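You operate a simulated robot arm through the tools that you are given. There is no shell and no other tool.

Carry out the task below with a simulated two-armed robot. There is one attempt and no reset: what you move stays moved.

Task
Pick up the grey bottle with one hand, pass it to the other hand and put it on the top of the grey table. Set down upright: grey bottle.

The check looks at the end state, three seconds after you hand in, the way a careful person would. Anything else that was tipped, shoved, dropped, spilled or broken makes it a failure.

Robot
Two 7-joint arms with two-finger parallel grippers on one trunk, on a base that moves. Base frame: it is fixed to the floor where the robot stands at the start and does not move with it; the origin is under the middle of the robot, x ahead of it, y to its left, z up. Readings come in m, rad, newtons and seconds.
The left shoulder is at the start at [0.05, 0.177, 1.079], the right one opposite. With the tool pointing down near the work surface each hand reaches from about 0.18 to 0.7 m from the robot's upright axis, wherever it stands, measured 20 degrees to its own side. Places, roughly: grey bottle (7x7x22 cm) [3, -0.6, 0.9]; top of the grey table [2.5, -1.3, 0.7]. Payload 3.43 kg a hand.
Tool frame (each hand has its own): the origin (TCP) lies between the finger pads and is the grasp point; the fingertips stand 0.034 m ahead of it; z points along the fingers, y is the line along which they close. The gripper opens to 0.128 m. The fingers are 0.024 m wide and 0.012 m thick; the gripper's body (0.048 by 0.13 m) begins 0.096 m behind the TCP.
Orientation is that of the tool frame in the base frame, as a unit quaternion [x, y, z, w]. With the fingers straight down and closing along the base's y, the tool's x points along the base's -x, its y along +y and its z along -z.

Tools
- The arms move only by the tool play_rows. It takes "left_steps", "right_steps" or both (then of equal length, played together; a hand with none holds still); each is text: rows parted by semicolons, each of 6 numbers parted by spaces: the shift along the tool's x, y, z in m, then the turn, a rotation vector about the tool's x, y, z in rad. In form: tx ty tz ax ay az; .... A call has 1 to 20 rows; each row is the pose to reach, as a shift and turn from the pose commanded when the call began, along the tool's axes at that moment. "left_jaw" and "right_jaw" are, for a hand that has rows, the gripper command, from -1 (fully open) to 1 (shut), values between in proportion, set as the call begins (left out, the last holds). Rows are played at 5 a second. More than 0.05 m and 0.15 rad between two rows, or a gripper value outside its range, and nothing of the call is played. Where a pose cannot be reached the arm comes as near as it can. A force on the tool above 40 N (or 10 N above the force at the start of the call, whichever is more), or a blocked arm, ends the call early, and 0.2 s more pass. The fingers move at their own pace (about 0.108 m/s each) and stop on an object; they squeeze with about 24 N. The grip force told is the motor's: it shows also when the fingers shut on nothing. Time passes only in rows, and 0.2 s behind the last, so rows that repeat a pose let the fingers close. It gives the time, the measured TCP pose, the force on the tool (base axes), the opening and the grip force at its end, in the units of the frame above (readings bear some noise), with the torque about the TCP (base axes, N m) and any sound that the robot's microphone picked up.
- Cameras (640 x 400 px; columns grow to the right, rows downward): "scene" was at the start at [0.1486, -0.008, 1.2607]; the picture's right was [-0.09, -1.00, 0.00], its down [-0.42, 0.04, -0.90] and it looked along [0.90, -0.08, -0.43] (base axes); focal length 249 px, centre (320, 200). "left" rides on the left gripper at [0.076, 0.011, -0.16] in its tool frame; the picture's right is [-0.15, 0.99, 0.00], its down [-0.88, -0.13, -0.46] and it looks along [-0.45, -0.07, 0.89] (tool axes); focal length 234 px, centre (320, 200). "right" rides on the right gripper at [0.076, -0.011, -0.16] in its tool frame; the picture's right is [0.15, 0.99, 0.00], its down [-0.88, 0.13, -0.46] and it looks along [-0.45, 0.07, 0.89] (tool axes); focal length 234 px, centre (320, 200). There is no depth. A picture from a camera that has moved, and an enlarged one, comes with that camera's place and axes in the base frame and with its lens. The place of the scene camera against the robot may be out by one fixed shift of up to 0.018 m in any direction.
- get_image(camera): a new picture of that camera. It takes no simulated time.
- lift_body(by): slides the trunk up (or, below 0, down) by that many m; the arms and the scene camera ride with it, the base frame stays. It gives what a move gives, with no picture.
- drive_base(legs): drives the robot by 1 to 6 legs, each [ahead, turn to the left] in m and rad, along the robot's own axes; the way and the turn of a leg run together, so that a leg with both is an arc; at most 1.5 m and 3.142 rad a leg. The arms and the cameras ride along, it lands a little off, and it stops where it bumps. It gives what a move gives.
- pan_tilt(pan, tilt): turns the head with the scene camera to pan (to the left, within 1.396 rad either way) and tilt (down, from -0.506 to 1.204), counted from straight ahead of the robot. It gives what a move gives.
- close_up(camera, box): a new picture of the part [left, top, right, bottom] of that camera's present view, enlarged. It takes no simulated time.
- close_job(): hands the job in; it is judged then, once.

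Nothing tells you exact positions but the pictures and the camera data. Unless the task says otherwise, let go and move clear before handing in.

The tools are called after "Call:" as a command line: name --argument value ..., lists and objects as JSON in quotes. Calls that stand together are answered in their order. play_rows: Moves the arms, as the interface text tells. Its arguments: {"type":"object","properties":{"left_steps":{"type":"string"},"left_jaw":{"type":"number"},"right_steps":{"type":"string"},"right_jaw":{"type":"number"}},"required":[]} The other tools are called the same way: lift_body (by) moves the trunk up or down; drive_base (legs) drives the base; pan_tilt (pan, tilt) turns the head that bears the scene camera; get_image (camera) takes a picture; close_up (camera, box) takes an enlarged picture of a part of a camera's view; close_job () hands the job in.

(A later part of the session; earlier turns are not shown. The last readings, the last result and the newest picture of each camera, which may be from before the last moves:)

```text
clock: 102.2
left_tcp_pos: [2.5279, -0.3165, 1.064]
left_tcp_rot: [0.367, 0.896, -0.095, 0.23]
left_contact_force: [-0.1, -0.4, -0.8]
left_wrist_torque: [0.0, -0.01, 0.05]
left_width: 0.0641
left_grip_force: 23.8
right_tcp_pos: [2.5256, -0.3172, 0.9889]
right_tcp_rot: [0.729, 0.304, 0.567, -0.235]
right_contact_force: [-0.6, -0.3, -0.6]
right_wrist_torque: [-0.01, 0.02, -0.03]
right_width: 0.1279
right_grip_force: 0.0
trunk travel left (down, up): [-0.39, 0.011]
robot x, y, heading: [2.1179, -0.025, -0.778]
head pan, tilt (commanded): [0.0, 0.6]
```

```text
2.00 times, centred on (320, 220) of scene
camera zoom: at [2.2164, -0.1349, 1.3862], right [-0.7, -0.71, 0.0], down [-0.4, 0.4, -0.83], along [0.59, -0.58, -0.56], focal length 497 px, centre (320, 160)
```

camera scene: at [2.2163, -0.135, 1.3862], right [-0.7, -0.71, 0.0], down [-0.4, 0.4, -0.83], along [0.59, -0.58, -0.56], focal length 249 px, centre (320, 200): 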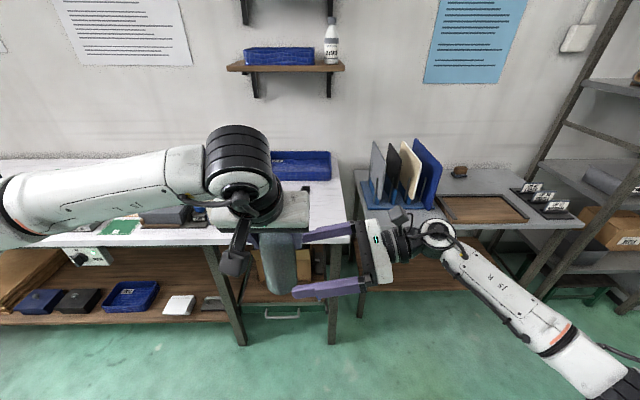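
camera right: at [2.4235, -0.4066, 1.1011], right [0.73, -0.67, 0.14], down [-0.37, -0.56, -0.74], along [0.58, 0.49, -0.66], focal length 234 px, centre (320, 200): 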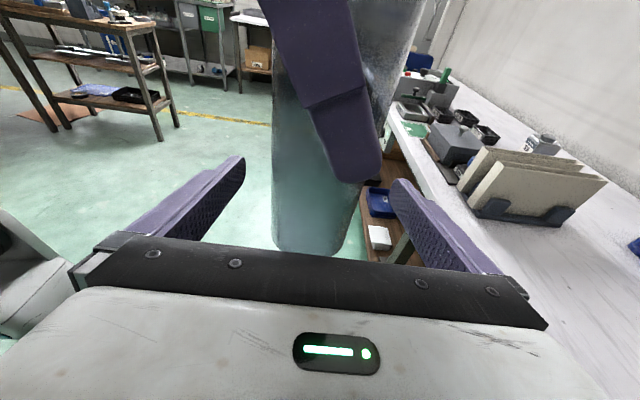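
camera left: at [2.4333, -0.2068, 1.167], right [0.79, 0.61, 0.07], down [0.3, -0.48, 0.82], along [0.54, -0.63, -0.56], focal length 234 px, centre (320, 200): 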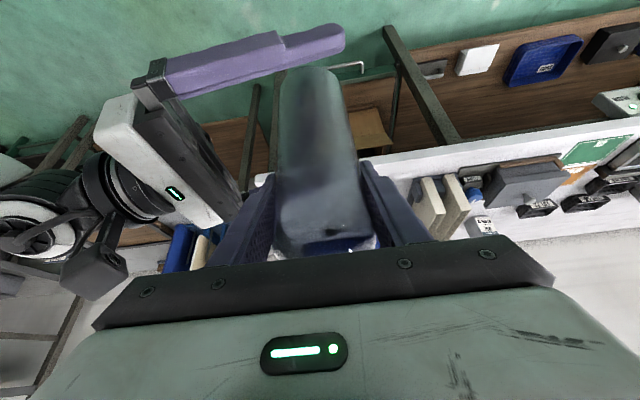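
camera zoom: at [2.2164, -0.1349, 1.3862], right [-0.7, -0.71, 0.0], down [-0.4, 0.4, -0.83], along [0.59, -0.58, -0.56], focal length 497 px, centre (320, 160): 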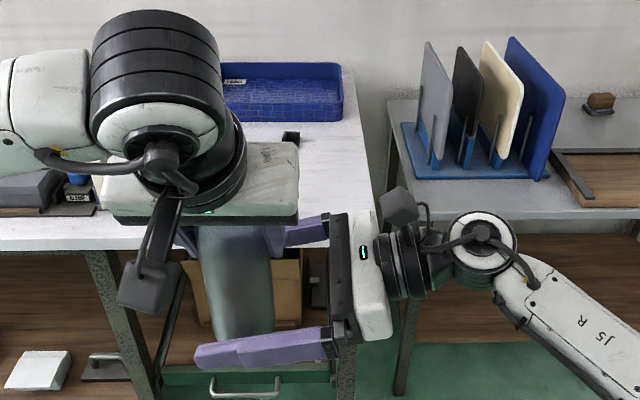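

The right fingers straddle the lower bottle at the planned height (0.989). I close the right gripper with a 3 mm centring shift.

Call:
play_rows --right_steps "0 0.003 0 0 0 0; 0 0.003 0 0 0 0; 0 0.003 0 0 0 0; 0 0.003 0 0 0 0; 0 0.003 0 0 0 0; 0 0.003 0 0 0 0" --right_jaw 1

Call:
get_image --camera "right"

Call:
get_image --camera "left"

```text
clock: 103.5
left_tcp_pos: [2.5277, -0.3166, 1.0633]
left_tcp_rot: [0.367, 0.896, -0.096, 0.231]
left_contact_force: [8.5, -15.0, -0.7]
left_wrist_torque: [-0.09, -0.29, 0.27]
left_width: 0.0637
left_grip_force: 23.7
right_tcp_pos: [2.5271, -0.3172, 0.9868]
right_tcp_rot: [0.729, 0.306, 0.566, -0.237]
right_contact_force: [-8.9, 15.0, -0.2]
right_wrist_torque: [-0.94, -0.42, -0.27]
right_width: 0.0637
right_grip_force: 24.4
trunk travel left (down, up): [-0.39, 0.011]
robot x, y, heading: [2.1188, -0.0234, -0.778]
head pan, tilt (commanded): [0.0, 0.6]
```

```text
taken
camera right: at [2.4255, -0.4079, 1.101], right [0.73, -0.67, 0.14], down [-0.37, -0.56, -0.74], along [0.58, 0.49, -0.66], focal length 234 px, centre (320, 200)
```

right: 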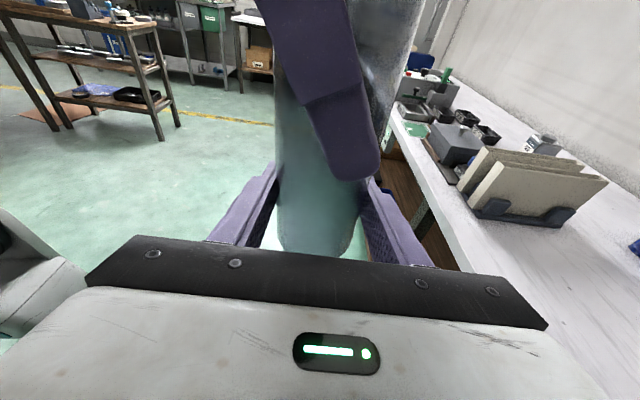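

```text
taken
camera left: at [2.4335, -0.207, 1.1672], right [0.79, 0.61, 0.07], down [0.3, -0.48, 0.83], along [0.54, -0.63, -0.56], focal length 234 px, centre (320, 200)
```

left: 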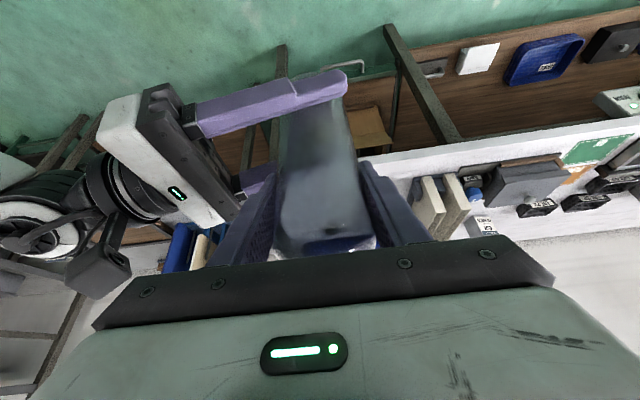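

The right hand grips too (63.7 mm, 24 N), but the hands push against each other by about 17 N fore-aft. I ease the right hand back 3 mm to relax that.

Call:
play_rows --right_steps "0 -0.0015 0 0 0 0; 0 -0.003 0 0 0 0; 0 -0.003 0 0 0 0"

```text
clock: 104.3
left_tcp_pos: [2.525, -0.3159, 1.0626]
left_tcp_rot: [0.369, 0.896, -0.096, 0.228]
left_contact_force: [-3.4, -3.9, 7.4]
left_wrist_torque: [-0.26, 0.33, -0.06]
left_width: 0.0634
left_grip_force: 23.7
right_tcp_pos: [2.5263, -0.3186, 0.9872]
right_tcp_rot: [0.729, 0.302, 0.567, -0.235]
right_contact_force: [4.1, 3.0, -6.7]
right_wrist_torque: [0.01, -0.02, 0.02]
right_width: 0.0633
right_grip_force: 24.4
trunk travel left (down, up): [-0.39, 0.011]
robot x, y, heading: [2.118, -0.0241, -0.777]
head pan, tilt (commanded): [0.0, 0.6]
```

Forces are now small (a few newtons). I open the left gripper partway while both hands hold still.

Call:
play_rows --left_steps "0 0 0 0 0 0; 0 0 0 0 0 0; 0 0 0 0 0 0" --left_jaw -0.48

Call:
get_image --camera "left"

Call:
get_image --camera "right"

```text
clock: 105.2
left_tcp_pos: [2.5282, -0.3142, 1.0646]
left_tcp_rot: [0.367, 0.896, -0.094, 0.23]
left_contact_force: [-0.1, 0.1, -0.8]
left_wrist_torque: [-0.02, -0.01, -0.02]
left_width: 0.0948
left_grip_force: 0.1
right_tcp_pos: [2.5258, -0.3158, 0.9893]
right_tcp_rot: [0.728, 0.304, 0.568, -0.236]
right_contact_force: [-0.8, -1.0, -0.5]
right_wrist_torque: [0.04, 0.04, -0.01]
right_width: 0.0635
right_grip_force: 24.2
trunk travel left (down, up): [-0.39, 0.011]
robot x, y, heading: [2.1168, -0.0251, -0.774]
head pan, tilt (commanded): [0.0, 0.6]
```

```text
taken
camera left: at [2.4335, -0.2066, 1.1669], right [0.79, 0.61, 0.07], down [0.3, -0.48, 0.82], along [0.54, -0.63, -0.56], focal length 234 px, centre (320, 200)
```

left: 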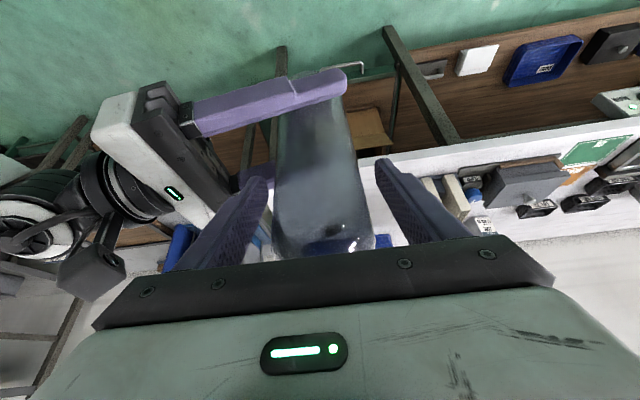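

```text
taken
camera right: at [2.4229, -0.4055, 1.1015], right [0.73, -0.67, 0.14], down [-0.37, -0.56, -0.74], along [0.58, 0.49, -0.66], focal length 234 px, centre (320, 200)
```

right: 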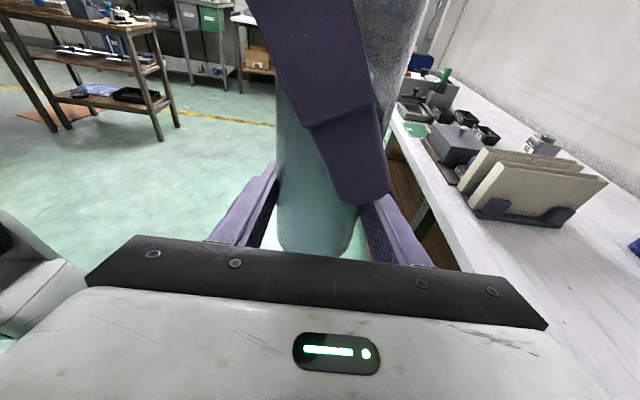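

The right hand holds the bottle alone, and the left fingers are clear on both sides. I withdraw the left hand along its own axis, up and back.

Call:
play_rows --left_steps "0 0 -0.03 0 0 0; 0 0 -0.06 0 0 0; 0 0 -0.095 0 0 0; 0 0 -0.13 0 0 0; 0 0 -0.165 0 0 0; 0 0 -0.165 0 0 0"

Call:
get_image --camera "left"

Call:
get_image --camera "scene"

Call:
get_image --camera "right"

```text
clock: 106.5
left_tcp_pos: [2.4722, -0.2592, 1.2094]
left_tcp_rot: [0.368, 0.896, -0.096, 0.229]
left_contact_force: [-0.4, 0.0, 0.3]
left_wrist_torque: [-0.02, 0.03, -0.05]
left_width: 0.0947
left_grip_force: 0.1
right_tcp_pos: [2.5265, -0.3164, 0.9885]
right_tcp_rot: [0.729, 0.304, 0.566, -0.236]
right_contact_force: [0.4, 0.7, -0.2]
right_wrist_torque: [0.01, -0.04, -0.04]
right_width: 0.0635
right_grip_force: 24.4
trunk travel left (down, up): [-0.39, 0.011]
robot x, y, heading: [2.1164, -0.0233, -0.779]
head pan, tilt (commanded): [0.0, 0.6]
```

```text
taken
camera left: at [2.3786, -0.1506, 1.3115], right [0.79, 0.61, 0.07], down [0.3, -0.48, 0.82], along [0.54, -0.63, -0.56], focal length 234 px, centre (320, 200)
```

left: 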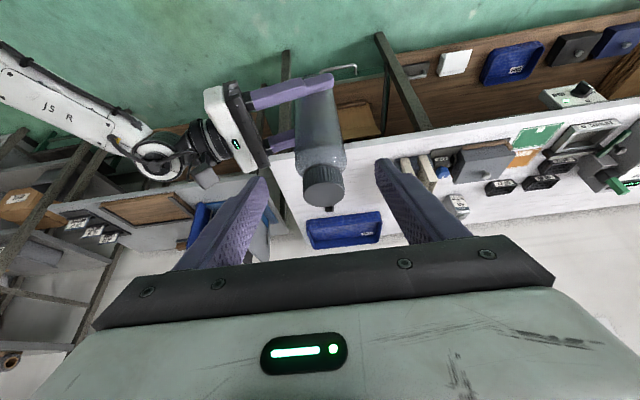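

```text
taken
camera scene: at [2.2168, -0.1349, 1.3862], right [-0.7, -0.71, 0.0], down [-0.4, 0.4, -0.82], along [0.59, -0.58, -0.57], focal length 249 px, centre (320, 200)
```

scene: 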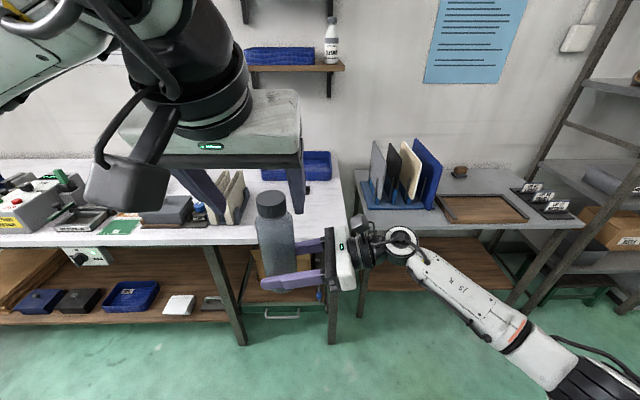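

```text
taken
camera right: at [2.4231, -0.4056, 1.1012], right [0.73, -0.67, 0.14], down [-0.37, -0.56, -0.74], along [0.58, 0.49, -0.66], focal length 234 px, centre (320, 200)
```

right: 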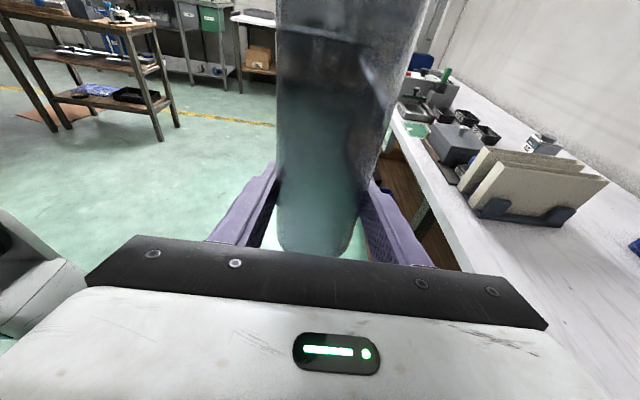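

The handover succeeded. I move the left hand aside to the left and check that the bottle is upright in the right hand.

Call:
play_rows --left_steps "0 0.04 0 0 0 0; 0 0.08 0 0 0 0; 0 0.12 0 0 0 0; 0 0.16 0 0 0 0; 0 0.16 0 0 0 0"

Call:
close_up --camera "scene" --box '[200, 170, 440, 320]'

Call:
get_image --camera "left"

```text
clock: 107.8
left_tcp_pos: [2.5851, -0.1454, 1.2094]
left_tcp_rot: [0.368, 0.896, -0.094, 0.23]
left_contact_force: [0.0, 0.8, 0.3]
left_wrist_torque: [0.01, -0.01, -0.02]
left_width: 0.0947
left_grip_force: 0.0
right_tcp_pos: [2.5259, -0.3162, 0.9899]
right_tcp_rot: [0.728, 0.304, 0.567, -0.235]
right_contact_force: [-0.1, -0.6, -0.7]
right_wrist_torque: [0.01, 0.02, -0.01]
right_width: 0.0633
right_grip_force: 23.8
trunk travel left (down, up): [-0.39, 0.011]
robot x, y, heading: [2.1182, -0.0237, -0.781]
head pan, tilt (commanded): [0.0, 0.6]
```

```text
2.67 times, centred on (320, 245) of scene
camera zoom: at [2.2163, -0.1352, 1.3862], right [-0.7, -0.71, 0.0], down [-0.4, 0.4, -0.82], along [0.59, -0.58, -0.57], focal length 663 px, centre (320, 80)
```

zoom: 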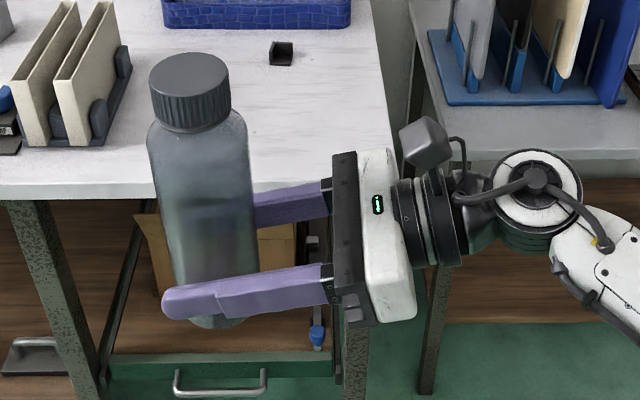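

```text
taken
camera left: at [2.491, -0.0356, 1.312], right [0.79, 0.61, 0.07], down [0.3, -0.48, 0.82], along [0.54, -0.63, -0.56], focal length 234 px, centre (320, 200)
```

left: 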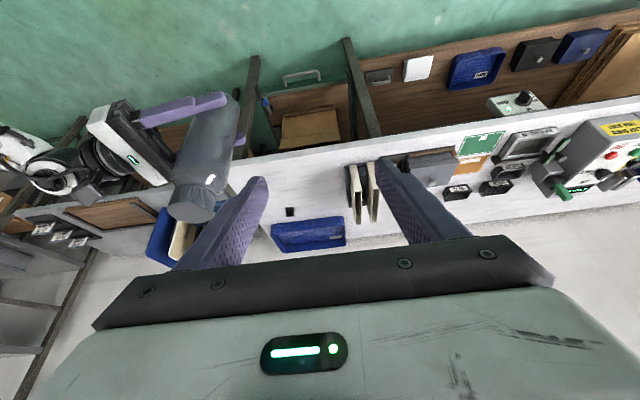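

The bottle is upright in the right hand (within about a degree). I drive to a spot in front of the grey table, keeping clear of the cart.

Call:
drive_base --legs '[[0, -1.22], [0.67, 0], [0, 1.21]]'

Call:
get_image --camera "scene"

Call:
get_image --camera "right"

```text
clock: 117.5
left_tcp_pos: [2.3145, -0.7527, 1.2087]
left_tcp_rot: [0.361, 0.898, -0.094, 0.231]
left_contact_force: [0.6, 0.2, -0.7]
left_wrist_torque: [0.04, 0.0, 0.0]
left_width: 0.0947
left_grip_force: 0.2
right_tcp_pos: [2.2574, -0.9263, 0.9889]
right_tcp_rot: [0.727, 0.309, 0.565, -0.239]
right_contact_force: [-0.5, -0.1, -0.6]
right_wrist_torque: [0.0, 0.01, 0.01]
right_width: 0.0632
right_grip_force: 24.1
trunk travel left (down, up): [-0.39, 0.011]
robot x, y, heading: [1.8401, -0.6398, -0.759]
head pan, tilt (commanded): [0.0, 0.6]
```

```text
taken
camera scene: at [1.9458, -0.7483, 1.3862], right [-0.69, -0.72, 0.0], down [-0.41, 0.39, -0.83], along [0.6, -0.57, -0.56], focal length 249 px, centre (320, 200)
```

scene: 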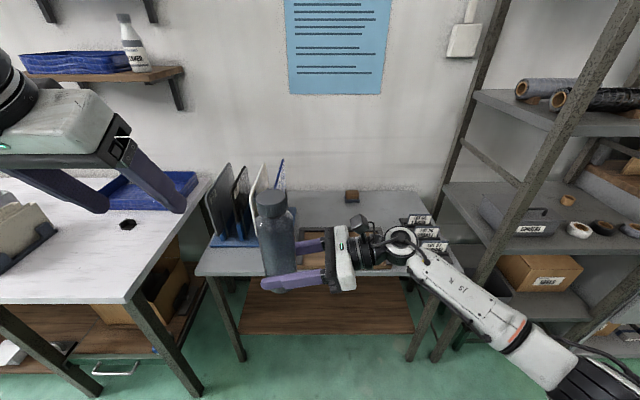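

```text
taken
camera right: at [2.1559, -1.0163, 1.1013], right [0.74, -0.66, 0.14], down [-0.36, -0.57, -0.74], along [0.57, 0.49, -0.66], focal length 234 px, centre (320, 200)
```

right: 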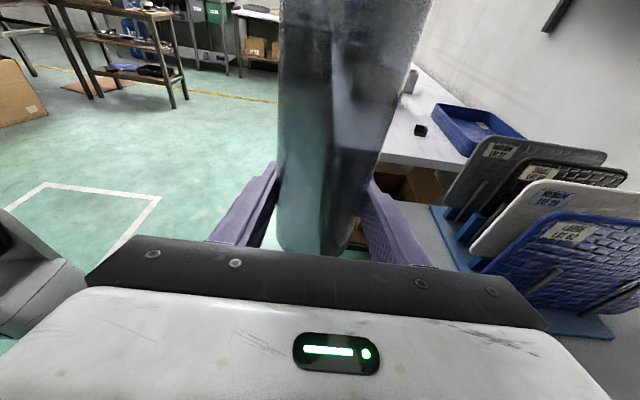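

I'm facing the grey table now. The left hand's camera should have an unobstructed view of its top.

Call:
get_image --camera "left"

Call:
close_up --camera "scene" --box '[180, 150, 460, 325]'

```text
taken
camera left: at [2.2189, -0.6454, 1.312], right [0.78, 0.62, 0.07], down [0.31, -0.48, 0.82], along [0.55, -0.62, -0.56], focal length 234 px, centre (320, 200)
```

left: 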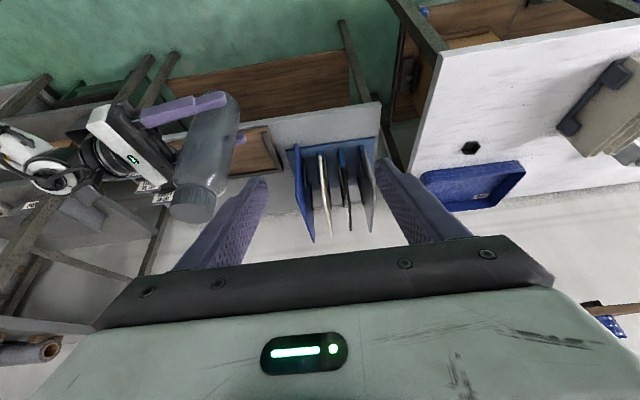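

```text
2.29 times, centred on (320, 238) of scene
camera zoom: at [1.9458, -0.7483, 1.3862], right [-0.69, -0.72, 0.0], down [-0.41, 0.39, -0.83], along [0.6, -0.57, -0.56], focal length 568 px, centre (320, 114)
```

zoom: 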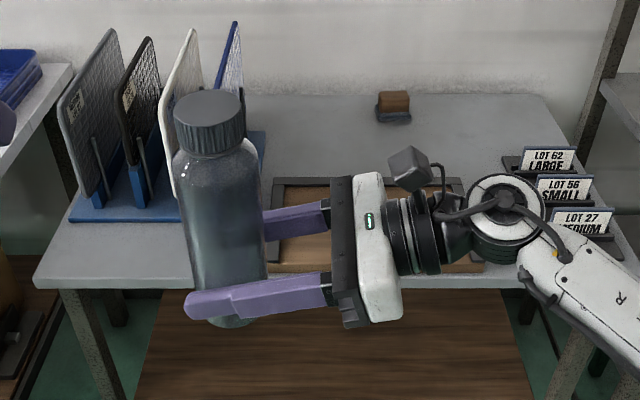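

There's a good free area at the back of the table, behind the tray and between the folder rack and the small block (around wall coords p≈2.79, q≈0.85). I swing the right hand round so it points forward, keeping the bottle upright.

Call:
play_rows --right_steps "-0.0036 0.0158 -0.0138 -0.0846 0 0.0216; -0.0071 0.0315 -0.0276 -0.1692 0 0.0433; -0.0107 0.0473 -0.0414 -0.2537 0 0.0649; -0.0142 0.063 -0.0552 -0.3383 0 0.0866; -0.0178 0.0788 -0.069 -0.4229 0 0.1082; -0.0213 0.0946 -0.0828 -0.5075 0 0.1298; -0.0249 0.1103 -0.0966 -0.5921 0 0.1515; -0.0285 0.1261 -0.1104 -0.6767 0 0.1731; -0.032 0.1419 -0.1241 -0.7612 0 0.1947; -0.0356 0.1576 -0.1379 -0.8458 0 0.2164; -0.0391 0.1734 -0.1517 -0.9304 0 0.238; -0.0427 0.1892 -0.1655 -1.015 0 0.2597; -0.0462 0.2049 -0.1793 -1.0996 0 0.2813; -0.0498 0.2207 -0.1931 -1.1841 0 0.3029; -0.0533 0.2364 -0.2069 -1.2687 0 0.3246; -0.0569 0.2522 -0.2207 -1.3533 0 0.3462; -0.0569 0.2522 -0.2207 -1.3533 0 0.3462"

Call:
get_image --camera "scene"

Call:
get_image --camera "right"

```text
clock: 121.3
left_tcp_pos: [2.3152, -0.7523, 1.2094]
left_tcp_rot: [0.363, 0.898, -0.094, 0.23]
left_contact_force: [0.5, 0.2, 1.0]
left_wrist_torque: [0.0, 0.01, 0.01]
left_width: 0.0947
left_grip_force: 0.2
right_tcp_pos: [2.2506, -1.2885, 0.9456]
right_tcp_rot: [0.765, -0.227, 0.571, 0.193]
right_contact_force: [0.8, -0.1, -0.3]
right_wrist_torque: [-0.01, 0.03, 0.0]
right_width: 0.063
right_grip_force: 23.3
right hand out of reach, approached as far as the arm can: row 15, 16, 17
trunk travel left (down, up): [-0.39, 0.011]
robot x, y, heading: [1.8446, -0.6381, -0.766]
head pan, tilt (commanded): [0.0, 0.6]
stopped in row 17 (right hand): the arm was blocked; the commanded pose is now the measured one
```

```text
taken
camera scene: at [1.9458, -0.7484, 1.3862], right [-0.69, -0.72, 0.0], down [-0.41, 0.39, -0.83], along [0.6, -0.57, -0.56], focal length 249 px, centre (320, 200)
```

scene: 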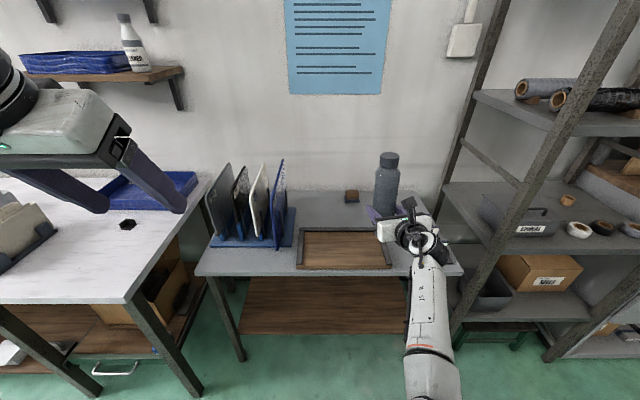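

```text
taken
camera right: at [2.152, -1.2001, 1.0626], right [-0.52, -0.83, 0.18], down [-0.65, 0.26, -0.72], along [0.55, -0.49, -0.68], focal length 234 px, centre (320, 200)
```

right: 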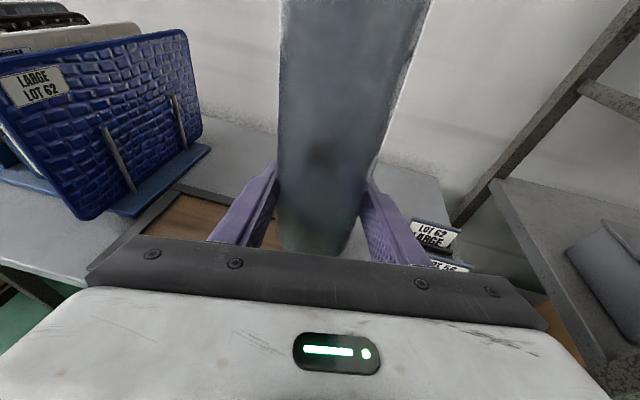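

The arm hit its limit at the end of the swing and the bottle now leans about 2.5°; it's still firmly held. I back off a little in yaw and position, and correct the lean.

Call:
play_rows --right_steps "0.005 -0.0092 -0.0129 0.0596 0.0065 -0.009; 0.01 -0.0184 -0.0258 0.1192 0.0129 -0.018; 0.015 -0.0275 -0.0386 0.1789 0.0194 -0.027; 0.02 -0.0367 -0.0515 0.2385 0.0258 -0.036; 0.025 -0.0459 -0.0644 0.2981 0.0323 -0.045; 0.025 -0.0459 -0.0644 0.2981 0.0323 -0.045"

Call:
get_image --camera "scene"

Call:
get_image --camera "left"

```text
clock: 122.7
left_tcp_pos: [2.3145, -0.7543, 1.2093]
left_tcp_rot: [0.361, 0.898, -0.094, 0.231]
left_contact_force: [0.3, -0.1, -0.2]
left_wrist_torque: [-0.02, -0.04, 0.01]
left_width: 0.0947
left_grip_force: 0.1
right_tcp_pos: [2.2363, -1.2155, 0.9885]
right_tcp_rot: [0.78, -0.119, 0.608, 0.091]
right_contact_force: [0.9, 0.6, -0.7]
right_wrist_torque: [0.03, 0.03, 0.03]
right_width: 0.0631
right_grip_force: 23.9
trunk travel left (down, up): [-0.39, 0.011]
robot x, y, heading: [1.8455, -0.6399, -0.765]
head pan, tilt (commanded): [0.0, 0.6]
```

```text
taken
camera scene: at [1.9457, -0.7486, 1.3862], right [-0.69, -0.72, 0.0], down [-0.41, 0.39, -0.82], along [0.6, -0.57, -0.57], focal length 249 px, centre (320, 200)
```

scene: 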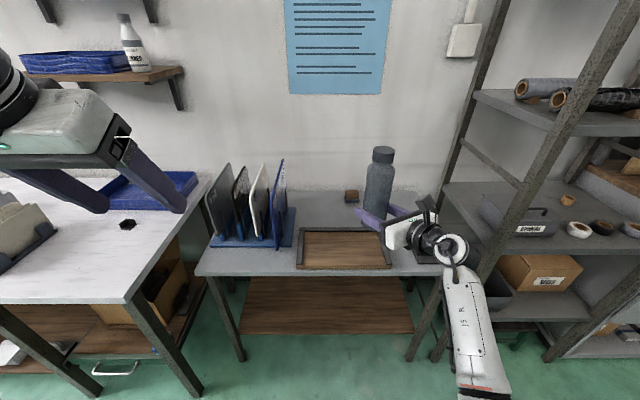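

```text
taken
camera left: at [2.2188, -0.6458, 1.3119], right [0.78, 0.62, 0.07], down [0.31, -0.48, 0.82], along [0.55, -0.62, -0.56], focal length 234 px, centre (320, 200)
```

left: 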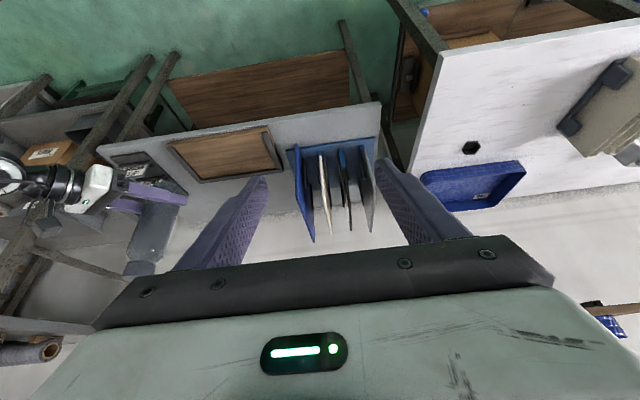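

Upright again, and the pose is clean. I now drive 0.30 m closer to the table, with the bottle well above it.

Call:
drive_base --legs '[[0.2, 0]]'

Call:
drive_base --legs '[[0.1, 0]]'

Call:
get_image --camera "scene"

Call:
get_image --camera "right"

Call:
get_image --camera "left"

```text
clock: 124.3
left_tcp_pos: [2.4582, -0.8956, 1.2082]
left_tcp_rot: [0.363, 0.898, -0.094, 0.231]
left_contact_force: [0.5, -0.3, 0.2]
left_wrist_torque: [0.04, 0.03, 0.02]
left_width: 0.0945
left_grip_force: 0.1
right_tcp_pos: [2.3781, -1.356, 0.989]
right_tcp_rot: [0.78, -0.12, 0.607, 0.092]
right_contact_force: [-1.2, -0.3, -1.2]
right_wrist_torque: [0.02, 0.04, 0.01]
right_width: 0.063
right_grip_force: 23.9
trunk travel left (down, up): [-0.39, 0.011]
robot x, y, heading: [1.9887, -0.7773, -0.77]
head pan, tilt (commanded): [0.0, 0.6]
```

```text
clock: 125.5
left_tcp_pos: [2.531, -0.9631, 1.2086]
left_tcp_rot: [0.363, 0.898, -0.094, 0.23]
left_contact_force: [0.5, -0.1, 0.4]
left_wrist_torque: [0.02, 0.02, -0.02]
left_width: 0.0947
left_grip_force: 0.0
right_tcp_pos: [2.4494, -1.4247, 0.9887]
right_tcp_rot: [0.78, -0.12, 0.607, 0.092]
right_contact_force: [-0.3, 0.6, -0.5]
right_wrist_torque: [0.01, -0.01, 0.0]
right_width: 0.063
right_grip_force: 23.5
trunk travel left (down, up): [-0.39, 0.011]
robot x, y, heading: [2.0568, -0.8468, -0.764]
head pan, tilt (commanded): [0.0, 0.6]
```

```text
taken
camera scene: at [2.1613, -0.9567, 1.386], right [-0.69, -0.72, 0.0], down [-0.41, 0.39, -0.82], along [0.59, -0.57, -0.57], focal length 249 px, centre (320, 200)
```

scene: 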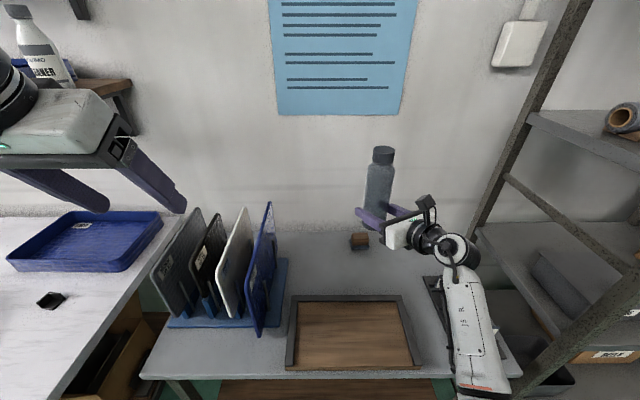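

```text
taken
camera right: at [2.324, -1.3738, 1.1016], right [-0.26, -0.96, 0.14], down [-0.67, 0.07, -0.74], along [0.7, -0.29, -0.66], focal length 234 px, centre (320, 200)
```

right: 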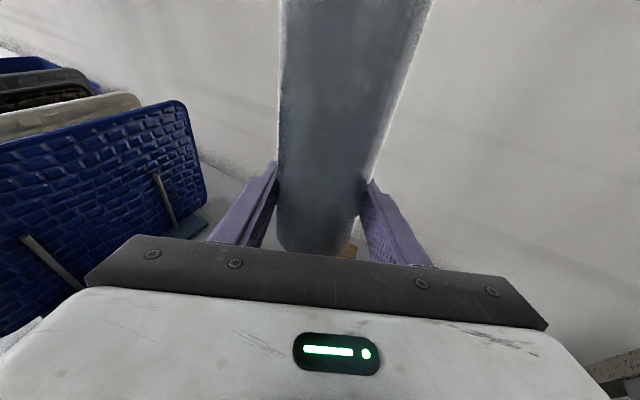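

```text
taken
camera left: at [2.4346, -0.8547, 1.3118], right [0.78, 0.62, 0.07], down [0.31, -0.48, 0.82], along [0.55, -0.62, -0.56], focal length 234 px, centre (320, 200)
```

left: 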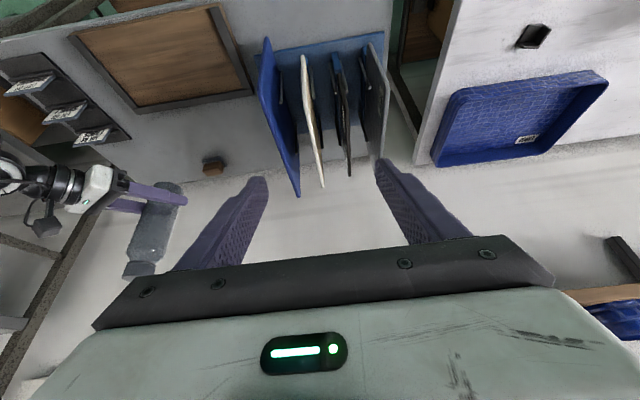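

Good view of the table top from the left hand's camera: the free spot at about (2.563, -1.375) is clear of the rack, block and tray. I move the bottle over it at the present height.

Call:
play_rows --right_steps "0.0058 -0.0203 0.0228 0 0 0; 0.0115 -0.0406 0.0456 0 0 0; 0.0173 -0.0608 0.0683 0 0 0; 0.023 -0.0811 0.0911 0 0 0; 0.023 -0.0811 0.0911 0 0 0"

Call:
get_image --camera "scene"

Call:
get_image --camera "left"

Call:
get_image --camera "right"

```text
clock: 126.7
left_tcp_pos: [2.5283, -0.9627, 1.2095]
left_tcp_rot: [0.363, 0.898, -0.093, 0.23]
left_contact_force: [-0.6, -0.4, 0.1]
left_wrist_torque: [-0.01, -0.02, 0.0]
left_width: 0.0949
left_grip_force: 0.0
right_tcp_pos: [2.5642, -1.3768, 0.9914]
right_tcp_rot: [0.78, -0.121, 0.607, 0.093]
right_contact_force: [-0.2, 0.4, -0.7]
right_wrist_torque: [0.0, 0.03, 0.01]
right_width: 0.063
right_grip_force: 23.6
trunk travel left (down, up): [-0.39, 0.011]
robot x, y, heading: [2.0595, -0.8459, -0.763]
head pan, tilt (commanded): [0.0, 0.6]
```

```text
taken
camera scene: at [2.1603, -0.9562, 1.3862], right [-0.69, -0.72, 0.0], down [-0.41, 0.39, -0.83], along [0.59, -0.57, -0.56], focal length 249 px, centre (320, 200)
```

scene: 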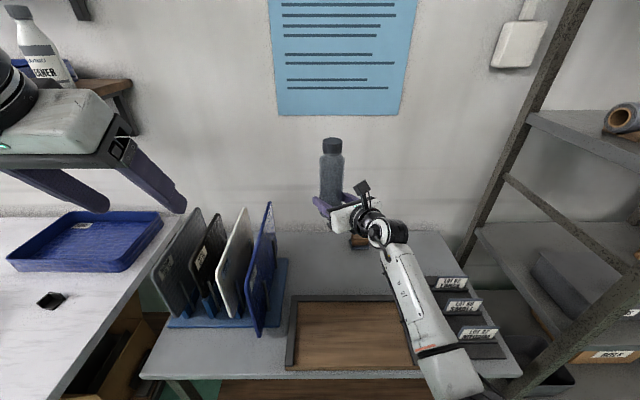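

```text
taken
camera left: at [2.4337, -0.8542, 1.3121], right [0.78, 0.62, 0.07], down [0.31, -0.48, 0.82], along [0.55, -0.62, -0.56], focal length 234 px, centre (320, 200)
```

left: 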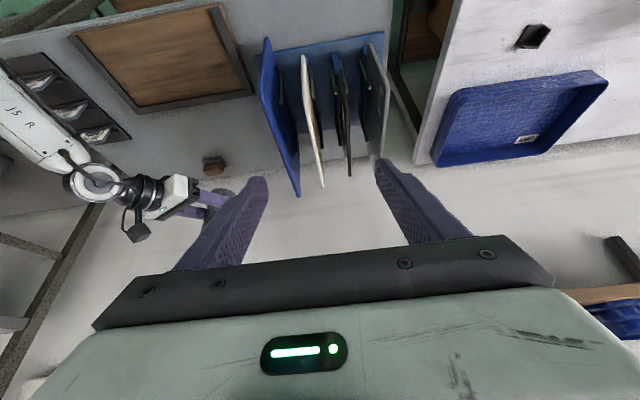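

```text
taken
camera right: at [2.4378, -1.3252, 1.104], right [-0.26, -0.96, 0.14], down [-0.67, 0.07, -0.74], along [0.7, -0.29, -0.66], focal length 234 px, centre (320, 200)
```

right: 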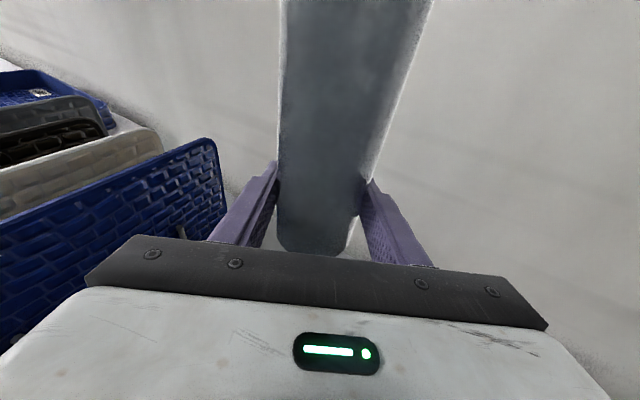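

The bottle hangs over the free spot with the rack and block clear of the gripper. I lower it straight down 0.17 m first.

Call:
play_rows --right_steps "-0.0242 0 0.0061 0 0 0; -0.0485 0 0.0123 0 0 0; -0.0775 0 0.0196 0 0 0; -0.1066 0 0.027 0 0 0; -0.1357 0 0.0344 0 0 0; -0.1647 0 0.0418 0 0 0; -0.1647 0 0.0418 0 0 0"

Call:
get_image --camera "scene"

Call:
get_image --camera "right"

Call:
get_image --camera "left"

```text
clock: 128.3
left_tcp_pos: [2.5284, -0.9632, 1.2089]
left_tcp_rot: [0.363, 0.898, -0.093, 0.231]
left_contact_force: [-0.4, 0.6, 0.8]
left_wrist_torque: [0.02, 0.02, 0.04]
left_width: 0.0948
left_grip_force: 0.1
right_tcp_pos: [2.5617, -1.3765, 0.8196]
right_tcp_rot: [0.779, -0.121, 0.608, 0.092]
right_contact_force: [-0.4, -0.2, -1.7]
right_wrist_torque: [-0.01, 0.04, 0.01]
right_width: 0.0632
right_grip_force: 24.5
trunk travel left (down, up): [-0.39, 0.011]
robot x, y, heading: [2.0581, -0.8505, -0.769]
head pan, tilt (commanded): [0.0, 0.6]
```

```text
taken
camera scene: at [2.16, -0.9564, 1.3863], right [-0.69, -0.72, 0.0], down [-0.41, 0.39, -0.83], along [0.59, -0.57, -0.56], focal length 249 px, centre (320, 200)
```

scene: 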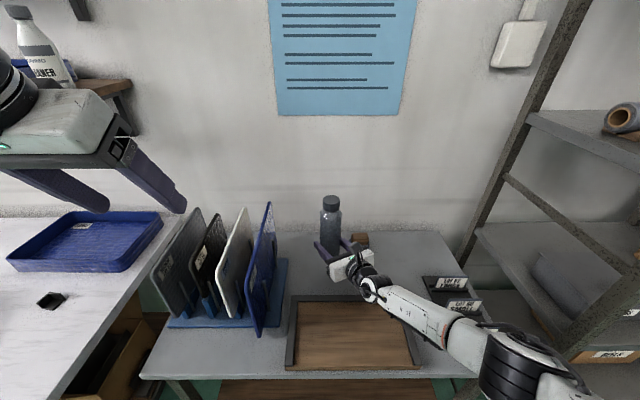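

```text
taken
camera right: at [2.4363, -1.3256, 0.9328], right [-0.26, -0.95, 0.14], down [-0.66, 0.08, -0.74], along [0.7, -0.29, -0.65], focal length 234 px, centre (320, 200)
```

right: 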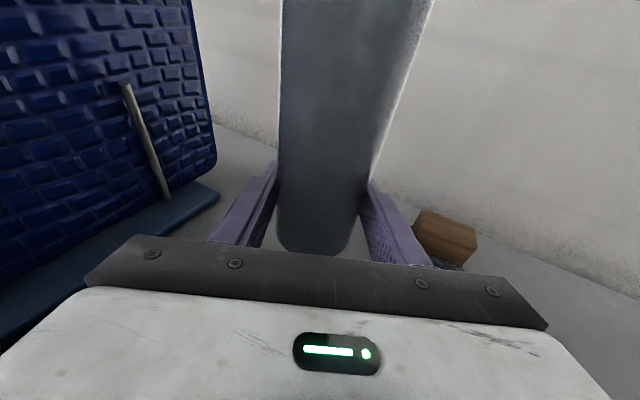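

```text
taken
camera left: at [2.4333, -0.8544, 1.3122], right [0.78, 0.62, 0.07], down [0.31, -0.48, 0.82], along [0.55, -0.62, -0.56], focal length 234 px, centre (320, 200)
```

left: 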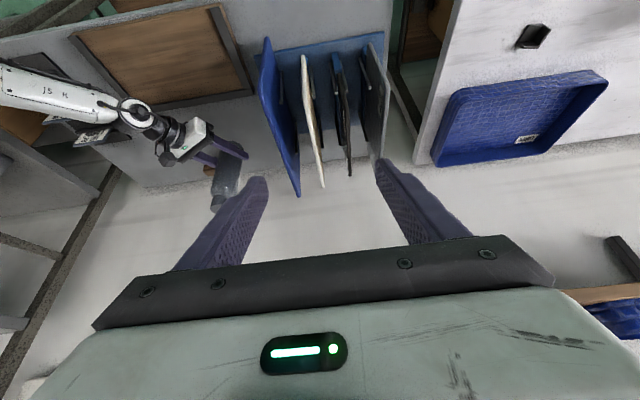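

TCP is at 0.82, so the base is about 5 cm above the table; forearm and gripper are clear of tray and cards. I lower 3 cm more, and shift the left hand a bit left so its camera can see the bottle's base.

Call:
play_rows --right_steps "-0.0097 0 0.0025 0 0 0; -0.0194 0 0.0049 0 0 0; -0.0291 0 0.0074 0 0 0; -0.0291 0 0.0074 0 0 0" --left_steps "0 0.025 0 0 0 0; 0 0.05 0 0 0 0; 0 0.08 0 0 0 0; 0 0.08 0 0 0 0"

Call:
close_up --camera "left" --box '[100, 60, 340, 210]'

Call:
close_up --camera "scene" --box '[240, 170, 480, 320]'

```text
clock: 129.3
left_tcp_pos: [2.5856, -0.9042, 1.2087]
left_tcp_rot: [0.363, 0.898, -0.094, 0.231]
left_contact_force: [0.1, 0.2, 0.5]
left_wrist_torque: [0.0, 0.01, 0.03]
left_width: 0.0946
left_grip_force: 0.0
right_tcp_pos: [2.562, -1.3737, 0.7906]
right_tcp_rot: [0.779, -0.119, 0.608, 0.092]
right_contact_force: [0.3, 0.1, -1.2]
right_wrist_torque: [0.02, 0.0, 0.01]
right_width: 0.063
right_grip_force: 24.0
trunk travel left (down, up): [-0.39, 0.011]
robot x, y, heading: [2.0608, -0.8437, -0.768]
head pan, tilt (commanded): [0.0, 0.6]
```

```text
2.67 times, centred on (220, 135) of left
camera zoom: at [2.4901, -0.7971, 1.311], right [0.78, 0.62, 0.07], down [0.31, -0.48, 0.82], along [0.55, -0.62, -0.56], focal length 624 px, centre (587, 373)
```

zoom: 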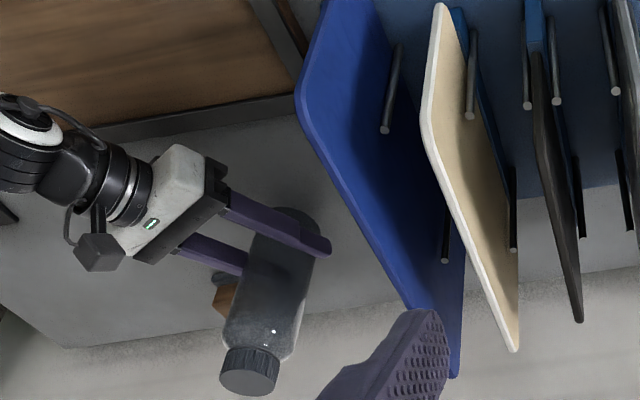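

```text
2.67 times, centred on (360, 245) of scene
camera zoom: at [2.1603, -0.9566, 1.3862], right [-0.69, -0.72, 0.0], down [-0.41, 0.39, -0.82], along [0.59, -0.57, -0.57], focal length 663 px, centre (213, 80)
```

zoom: 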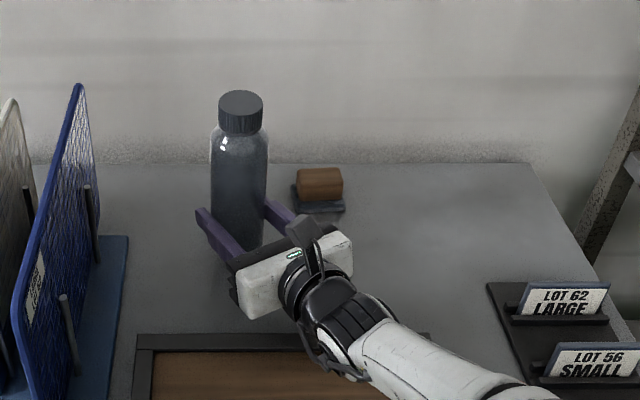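

The bottle is upright and about 2 cm above the table. I descend in small steps watching the force.

Call:
play_rows --right_steps "-0.0039 0 0.001 0 0 0; -0.0078 0 0.002 0 0 0; -0.0116 0 0.0029 0 0 0; -0.0116 0 0.0029 0 0 0"

```text
clock: 130.3
left_tcp_pos: [2.5853, -0.9051, 1.2075]
left_tcp_rot: [0.363, 0.898, -0.094, 0.23]
left_contact_force: [0.3, 0.8, 0.2]
left_wrist_torque: [0.02, -0.01, 0.01]
left_width: 0.0948
left_grip_force: 0.1
right_tcp_pos: [2.5613, -1.3732, 0.788]
right_tcp_rot: [0.78, -0.12, 0.607, 0.092]
right_contact_force: [0.5, 0.4, -1.2]
right_wrist_torque: [-0.02, -0.02, -0.03]
right_width: 0.0632
right_grip_force: 24.1
right hand out of reach, approached as far as the arm can: row 1, 2, 3, 4
trunk travel left (down, up): [-0.39, 0.011]
robot x, y, heading: [2.0609, -0.8459, -0.773]
head pan, tilt (commanded): [0.0, 0.6]
```

The arm is at its lowest reach there, so I'll finish the descent with the trunk, in small steps.

Call:
lift_body --by -0.008

Call:
close_up --camera "left" --box '[140, 100, 260, 210]'

```text
clock: 130.8
left_tcp_pos: [2.5863, -0.9045, 1.1993]
left_tcp_rot: [0.362, 0.898, -0.094, 0.231]
left_contact_force: [-0.9, 0.9, 0.5]
left_wrist_torque: [0.03, -0.01, 0.01]
left_width: 0.0946
left_grip_force: 0.0
right_tcp_pos: [2.5613, -1.3733, 0.7793]
right_tcp_rot: [0.78, -0.119, 0.607, 0.091]
right_contact_force: [0.5, 0.2, -1.2]
right_wrist_torque: [-0.01, -0.02, 0.02]
right_width: 0.0633
right_grip_force: 23.9
trunk travel left (down, up): [-0.382, 0.019]
robot x, y, heading: [2.0588, -0.8468, -0.764]
head pan, tilt (commanded): [0.0, 0.6]
```

```text
3.64 times, centred on (200, 155) of left
camera zoom: at [2.4899, -0.7967, 1.303], right [0.78, 0.62, 0.07], down [0.31, -0.48, 0.82], along [0.55, -0.62, -0.56], focal length 852 px, centre (756, 364)
```

zoom: 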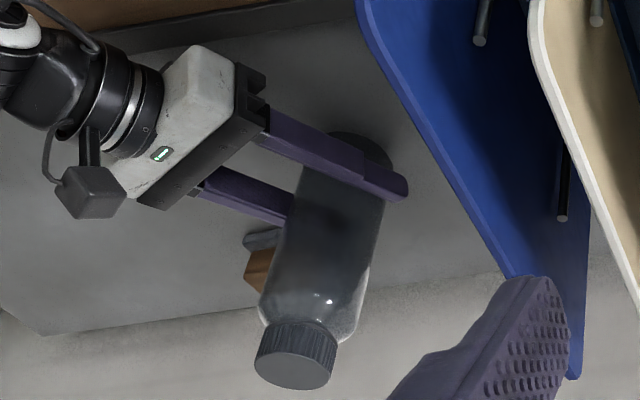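

No contact yet (base ≈0.72). Continuing in 4–5 mm steps.

Call:
lift_body --by -0.005

```text
clock: 131.4
left_tcp_pos: [2.5837, -0.9043, 1.1946]
left_tcp_rot: [0.363, 0.898, -0.094, 0.23]
left_contact_force: [-0.7, -0.6, 0.0]
left_wrist_torque: [0.02, 0.02, -0.01]
left_width: 0.0948
left_grip_force: 0.1
right_tcp_pos: [2.5612, -1.3713, 0.7747]
right_tcp_rot: [0.78, -0.12, 0.607, 0.092]
right_contact_force: [1.1, 0.1, -1.5]
right_wrist_torque: [0.01, -0.02, -0.01]
right_width: 0.0631
right_grip_force: 24.1
trunk travel left (down, up): [-0.377, 0.024]
robot x, y, heading: [2.059, -0.8463, -0.766]
head pan, tilt (commanded): [0.0, 0.6]
```

Call:
lift_body --by -0.004

```text
clock: 131.9
left_tcp_pos: [2.5859, -0.9041, 1.191]
left_tcp_rot: [0.363, 0.898, -0.094, 0.23]
left_contact_force: [0.4, -0.2, -0.4]
left_wrist_torque: [-0.02, 0.03, 0.0]
left_width: 0.0946
left_grip_force: 0.1
right_tcp_pos: [2.5614, -1.3722, 0.7708]
right_tcp_rot: [0.78, -0.12, 0.608, 0.092]
right_contact_force: [-0.5, -0.4, -1.4]
right_wrist_torque: [0.01, 0.03, -0.01]
right_width: 0.0631
right_grip_force: 24.1
trunk travel left (down, up): [-0.373, 0.028]
robot x, y, heading: [2.0585, -0.8479, -0.76]
head pan, tilt (commanded): [0.0, 0.6]
```

Still no contact at base ≈0.711; force on the tool is unchanged. Another 4 mm.

Call:
lift_body --by -0.004

```text
clock: 132.4
left_tcp_pos: [2.5855, -0.9063, 1.1864]
left_tcp_rot: [0.363, 0.898, -0.094, 0.231]
left_contact_force: [0.5, -0.2, 1.5]
left_wrist_torque: [-0.04, -0.03, 0.03]
left_width: 0.0948
left_grip_force: 0.1
right_tcp_pos: [2.5612, -1.3728, 0.7667]
right_tcp_rot: [0.78, -0.12, 0.607, 0.092]
right_contact_force: [0.3, -0.2, 0.2]
right_wrist_torque: [0.04, 0.0, 0.01]
right_width: 0.0628
right_grip_force: 24.0
trunk travel left (down, up): [-0.369, 0.032]
robot x, y, heading: [2.0569, -0.8454, -0.767]
head pan, tilt (commanded): [0.0, 0.6]
```

The vertical force dropped from -1.4 to +0.2 N, a hint of first contact. One more small step of 2 mm to confirm.

Call:
lift_body --by -0.002

```text
clock: 133.0
left_tcp_pos: [2.585, -0.9049, 1.1856]
left_tcp_rot: [0.363, 0.898, -0.094, 0.231]
left_contact_force: [0.0, 0.1, 0.3]
left_wrist_torque: [-0.02, 0.01, -0.06]
left_width: 0.0949
left_grip_force: 0.1
right_tcp_pos: [2.5618, -1.3716, 0.7673]
right_tcp_rot: [0.779, -0.12, 0.608, 0.093]
right_contact_force: [-0.3, 0.2, 3.0]
right_wrist_torque: [-0.06, 0.02, 0.02]
right_width: 0.0631
right_grip_force: 23.6
trunk travel left (down, up): [-0.367, 0.034]
robot x, y, heading: [2.0623, -0.8446, -0.768]
head pan, tilt (commanded): [0.0, 0.6]
```

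Contact confirmed (+3 N, bottle base on the table at ≈0.707). I check the picture before letting go.

Call:
close_up --camera "scene" --box '[240, 170, 480, 320]'

Call:
get_image --camera "right"

```text
2.67 times, centred on (360, 245) of scene
camera zoom: at [2.1601, -0.9556, 1.3634], right [-0.69, -0.72, 0.0], down [-0.41, 0.39, -0.83], along [0.59, -0.57, -0.56], focal length 663 px, centre (213, 80)
```

zoom: 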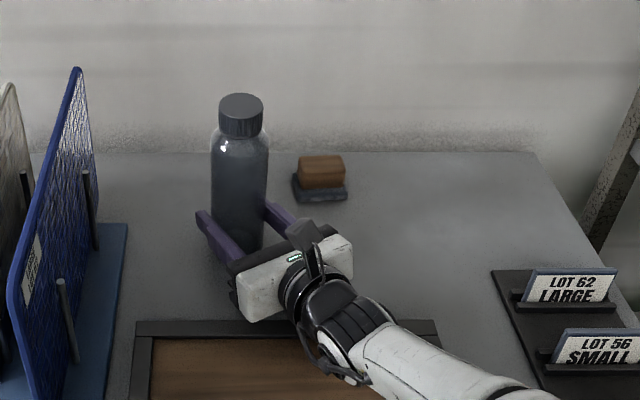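

```text
taken
camera right: at [2.4355, -1.322, 0.8782], right [-0.26, -0.95, 0.14], down [-0.66, 0.07, -0.74], along [0.7, -0.29, -0.65], focal length 234 px, centre (320, 200)
```

right: 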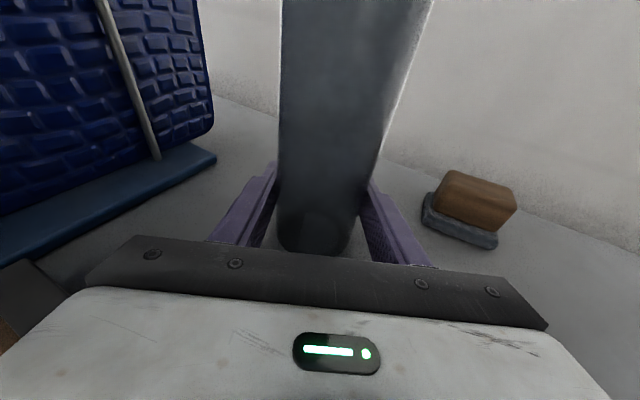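

The bottle stands upright on clear table surface, with rack and block at a safe distance. Opening the right gripper.

Call:
play_rows --right_steps "0 0 0 0 0 0; 0 0 0 0 0 0; 0 0 0 0 0 0" --right_jaw -0.5

Call:
get_image --camera "right"

Call:
close_up --camera "scene" --box '[240, 170, 480, 320]'

```text
clock: 133.8
left_tcp_pos: [2.5851, -0.9054, 1.1858]
left_tcp_rot: [0.363, 0.898, -0.094, 0.231]
left_contact_force: [0.5, -0.3, -0.2]
left_wrist_torque: [-0.03, 0.02, -0.03]
left_width: 0.0948
left_grip_force: 0.0
right_tcp_pos: [2.5607, -1.3727, 0.7649]
right_tcp_rot: [0.779, -0.12, 0.608, 0.092]
right_contact_force: [0.3, 0.7, 1.0]
right_wrist_torque: [-0.03, -0.02, -0.01]
right_width: 0.0961
right_grip_force: 0.0
trunk travel left (down, up): [-0.367, 0.034]
robot x, y, heading: [2.063, -0.8464, -0.767]
head pan, tilt (commanded): [0.0, 0.6]
```

```text
taken
camera right: at [2.4355, -1.322, 0.8772], right [-0.26, -0.96, 0.14], down [-0.67, 0.07, -0.74], along [0.7, -0.29, -0.66], focal length 234 px, centre (320, 200)
```

right: 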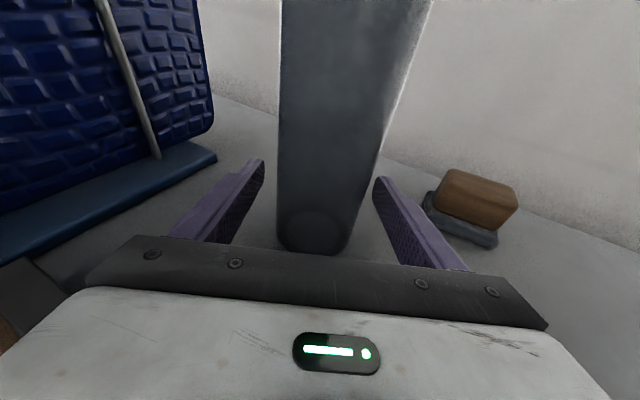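

```text
2.67 times, centred on (360, 245) of scene
camera zoom: at [2.1604, -0.9559, 1.3632], right [-0.69, -0.72, 0.0], down [-0.41, 0.39, -0.83], along [0.59, -0.57, -0.56], focal length 663 px, centre (213, 80)
```

zoom: 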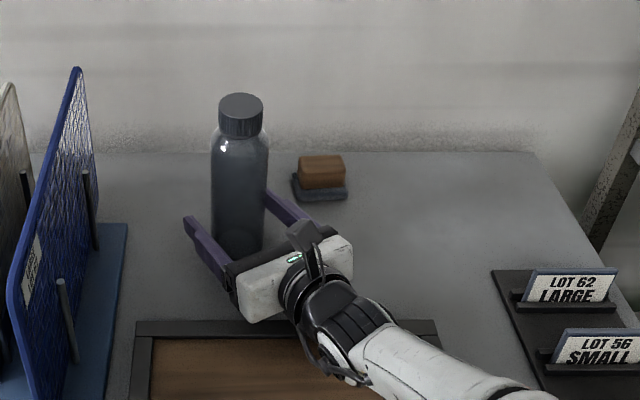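

Released, and the bottle stands on its own between the open fingers. I withdraw the right hand straight back along its finger axis.

Call:
play_rows --right_steps "0 0 -0.015 0 0 0; 0 0 -0.03 0 0 0; 0 0 -0.03 0 0 0"

Call:
get_image --camera "right"

```text
clock: 134.6
left_tcp_pos: [2.5848, -0.9054, 1.1844]
left_tcp_rot: [0.363, 0.898, -0.094, 0.23]
left_contact_force: [-0.3, 0.5, 1.2]
left_wrist_torque: [-0.01, 0.03, 0.02]
left_width: 0.0944
left_grip_force: 0.0
right_tcp_pos: [2.532, -1.3647, 0.7715]
right_tcp_rot: [0.78, -0.119, 0.608, 0.091]
right_contact_force: [0.2, 0.2, 0.9]
right_wrist_torque: [0.0, 0.01, -0.01]
right_width: 0.0961
right_grip_force: 0.0
trunk travel left (down, up): [-0.367, 0.034]
robot x, y, heading: [2.0619, -0.8508, -0.767]
head pan, tilt (commanded): [0.0, 0.6]
```

```text
taken
camera right: at [2.4073, -1.3133, 0.8845], right [-0.26, -0.95, 0.14], down [-0.67, 0.07, -0.74], along [0.7, -0.29, -0.66], focal length 234 px, centre (320, 200)
```

right: 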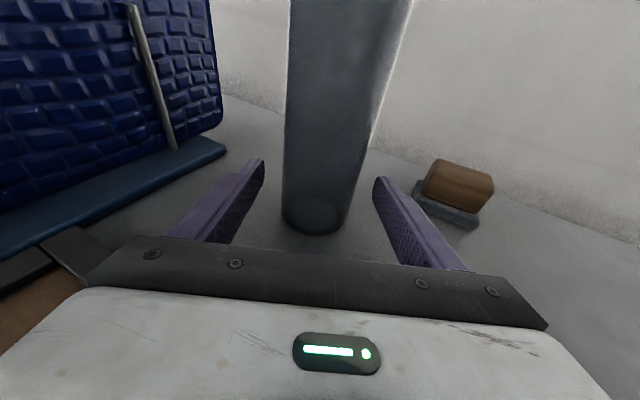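

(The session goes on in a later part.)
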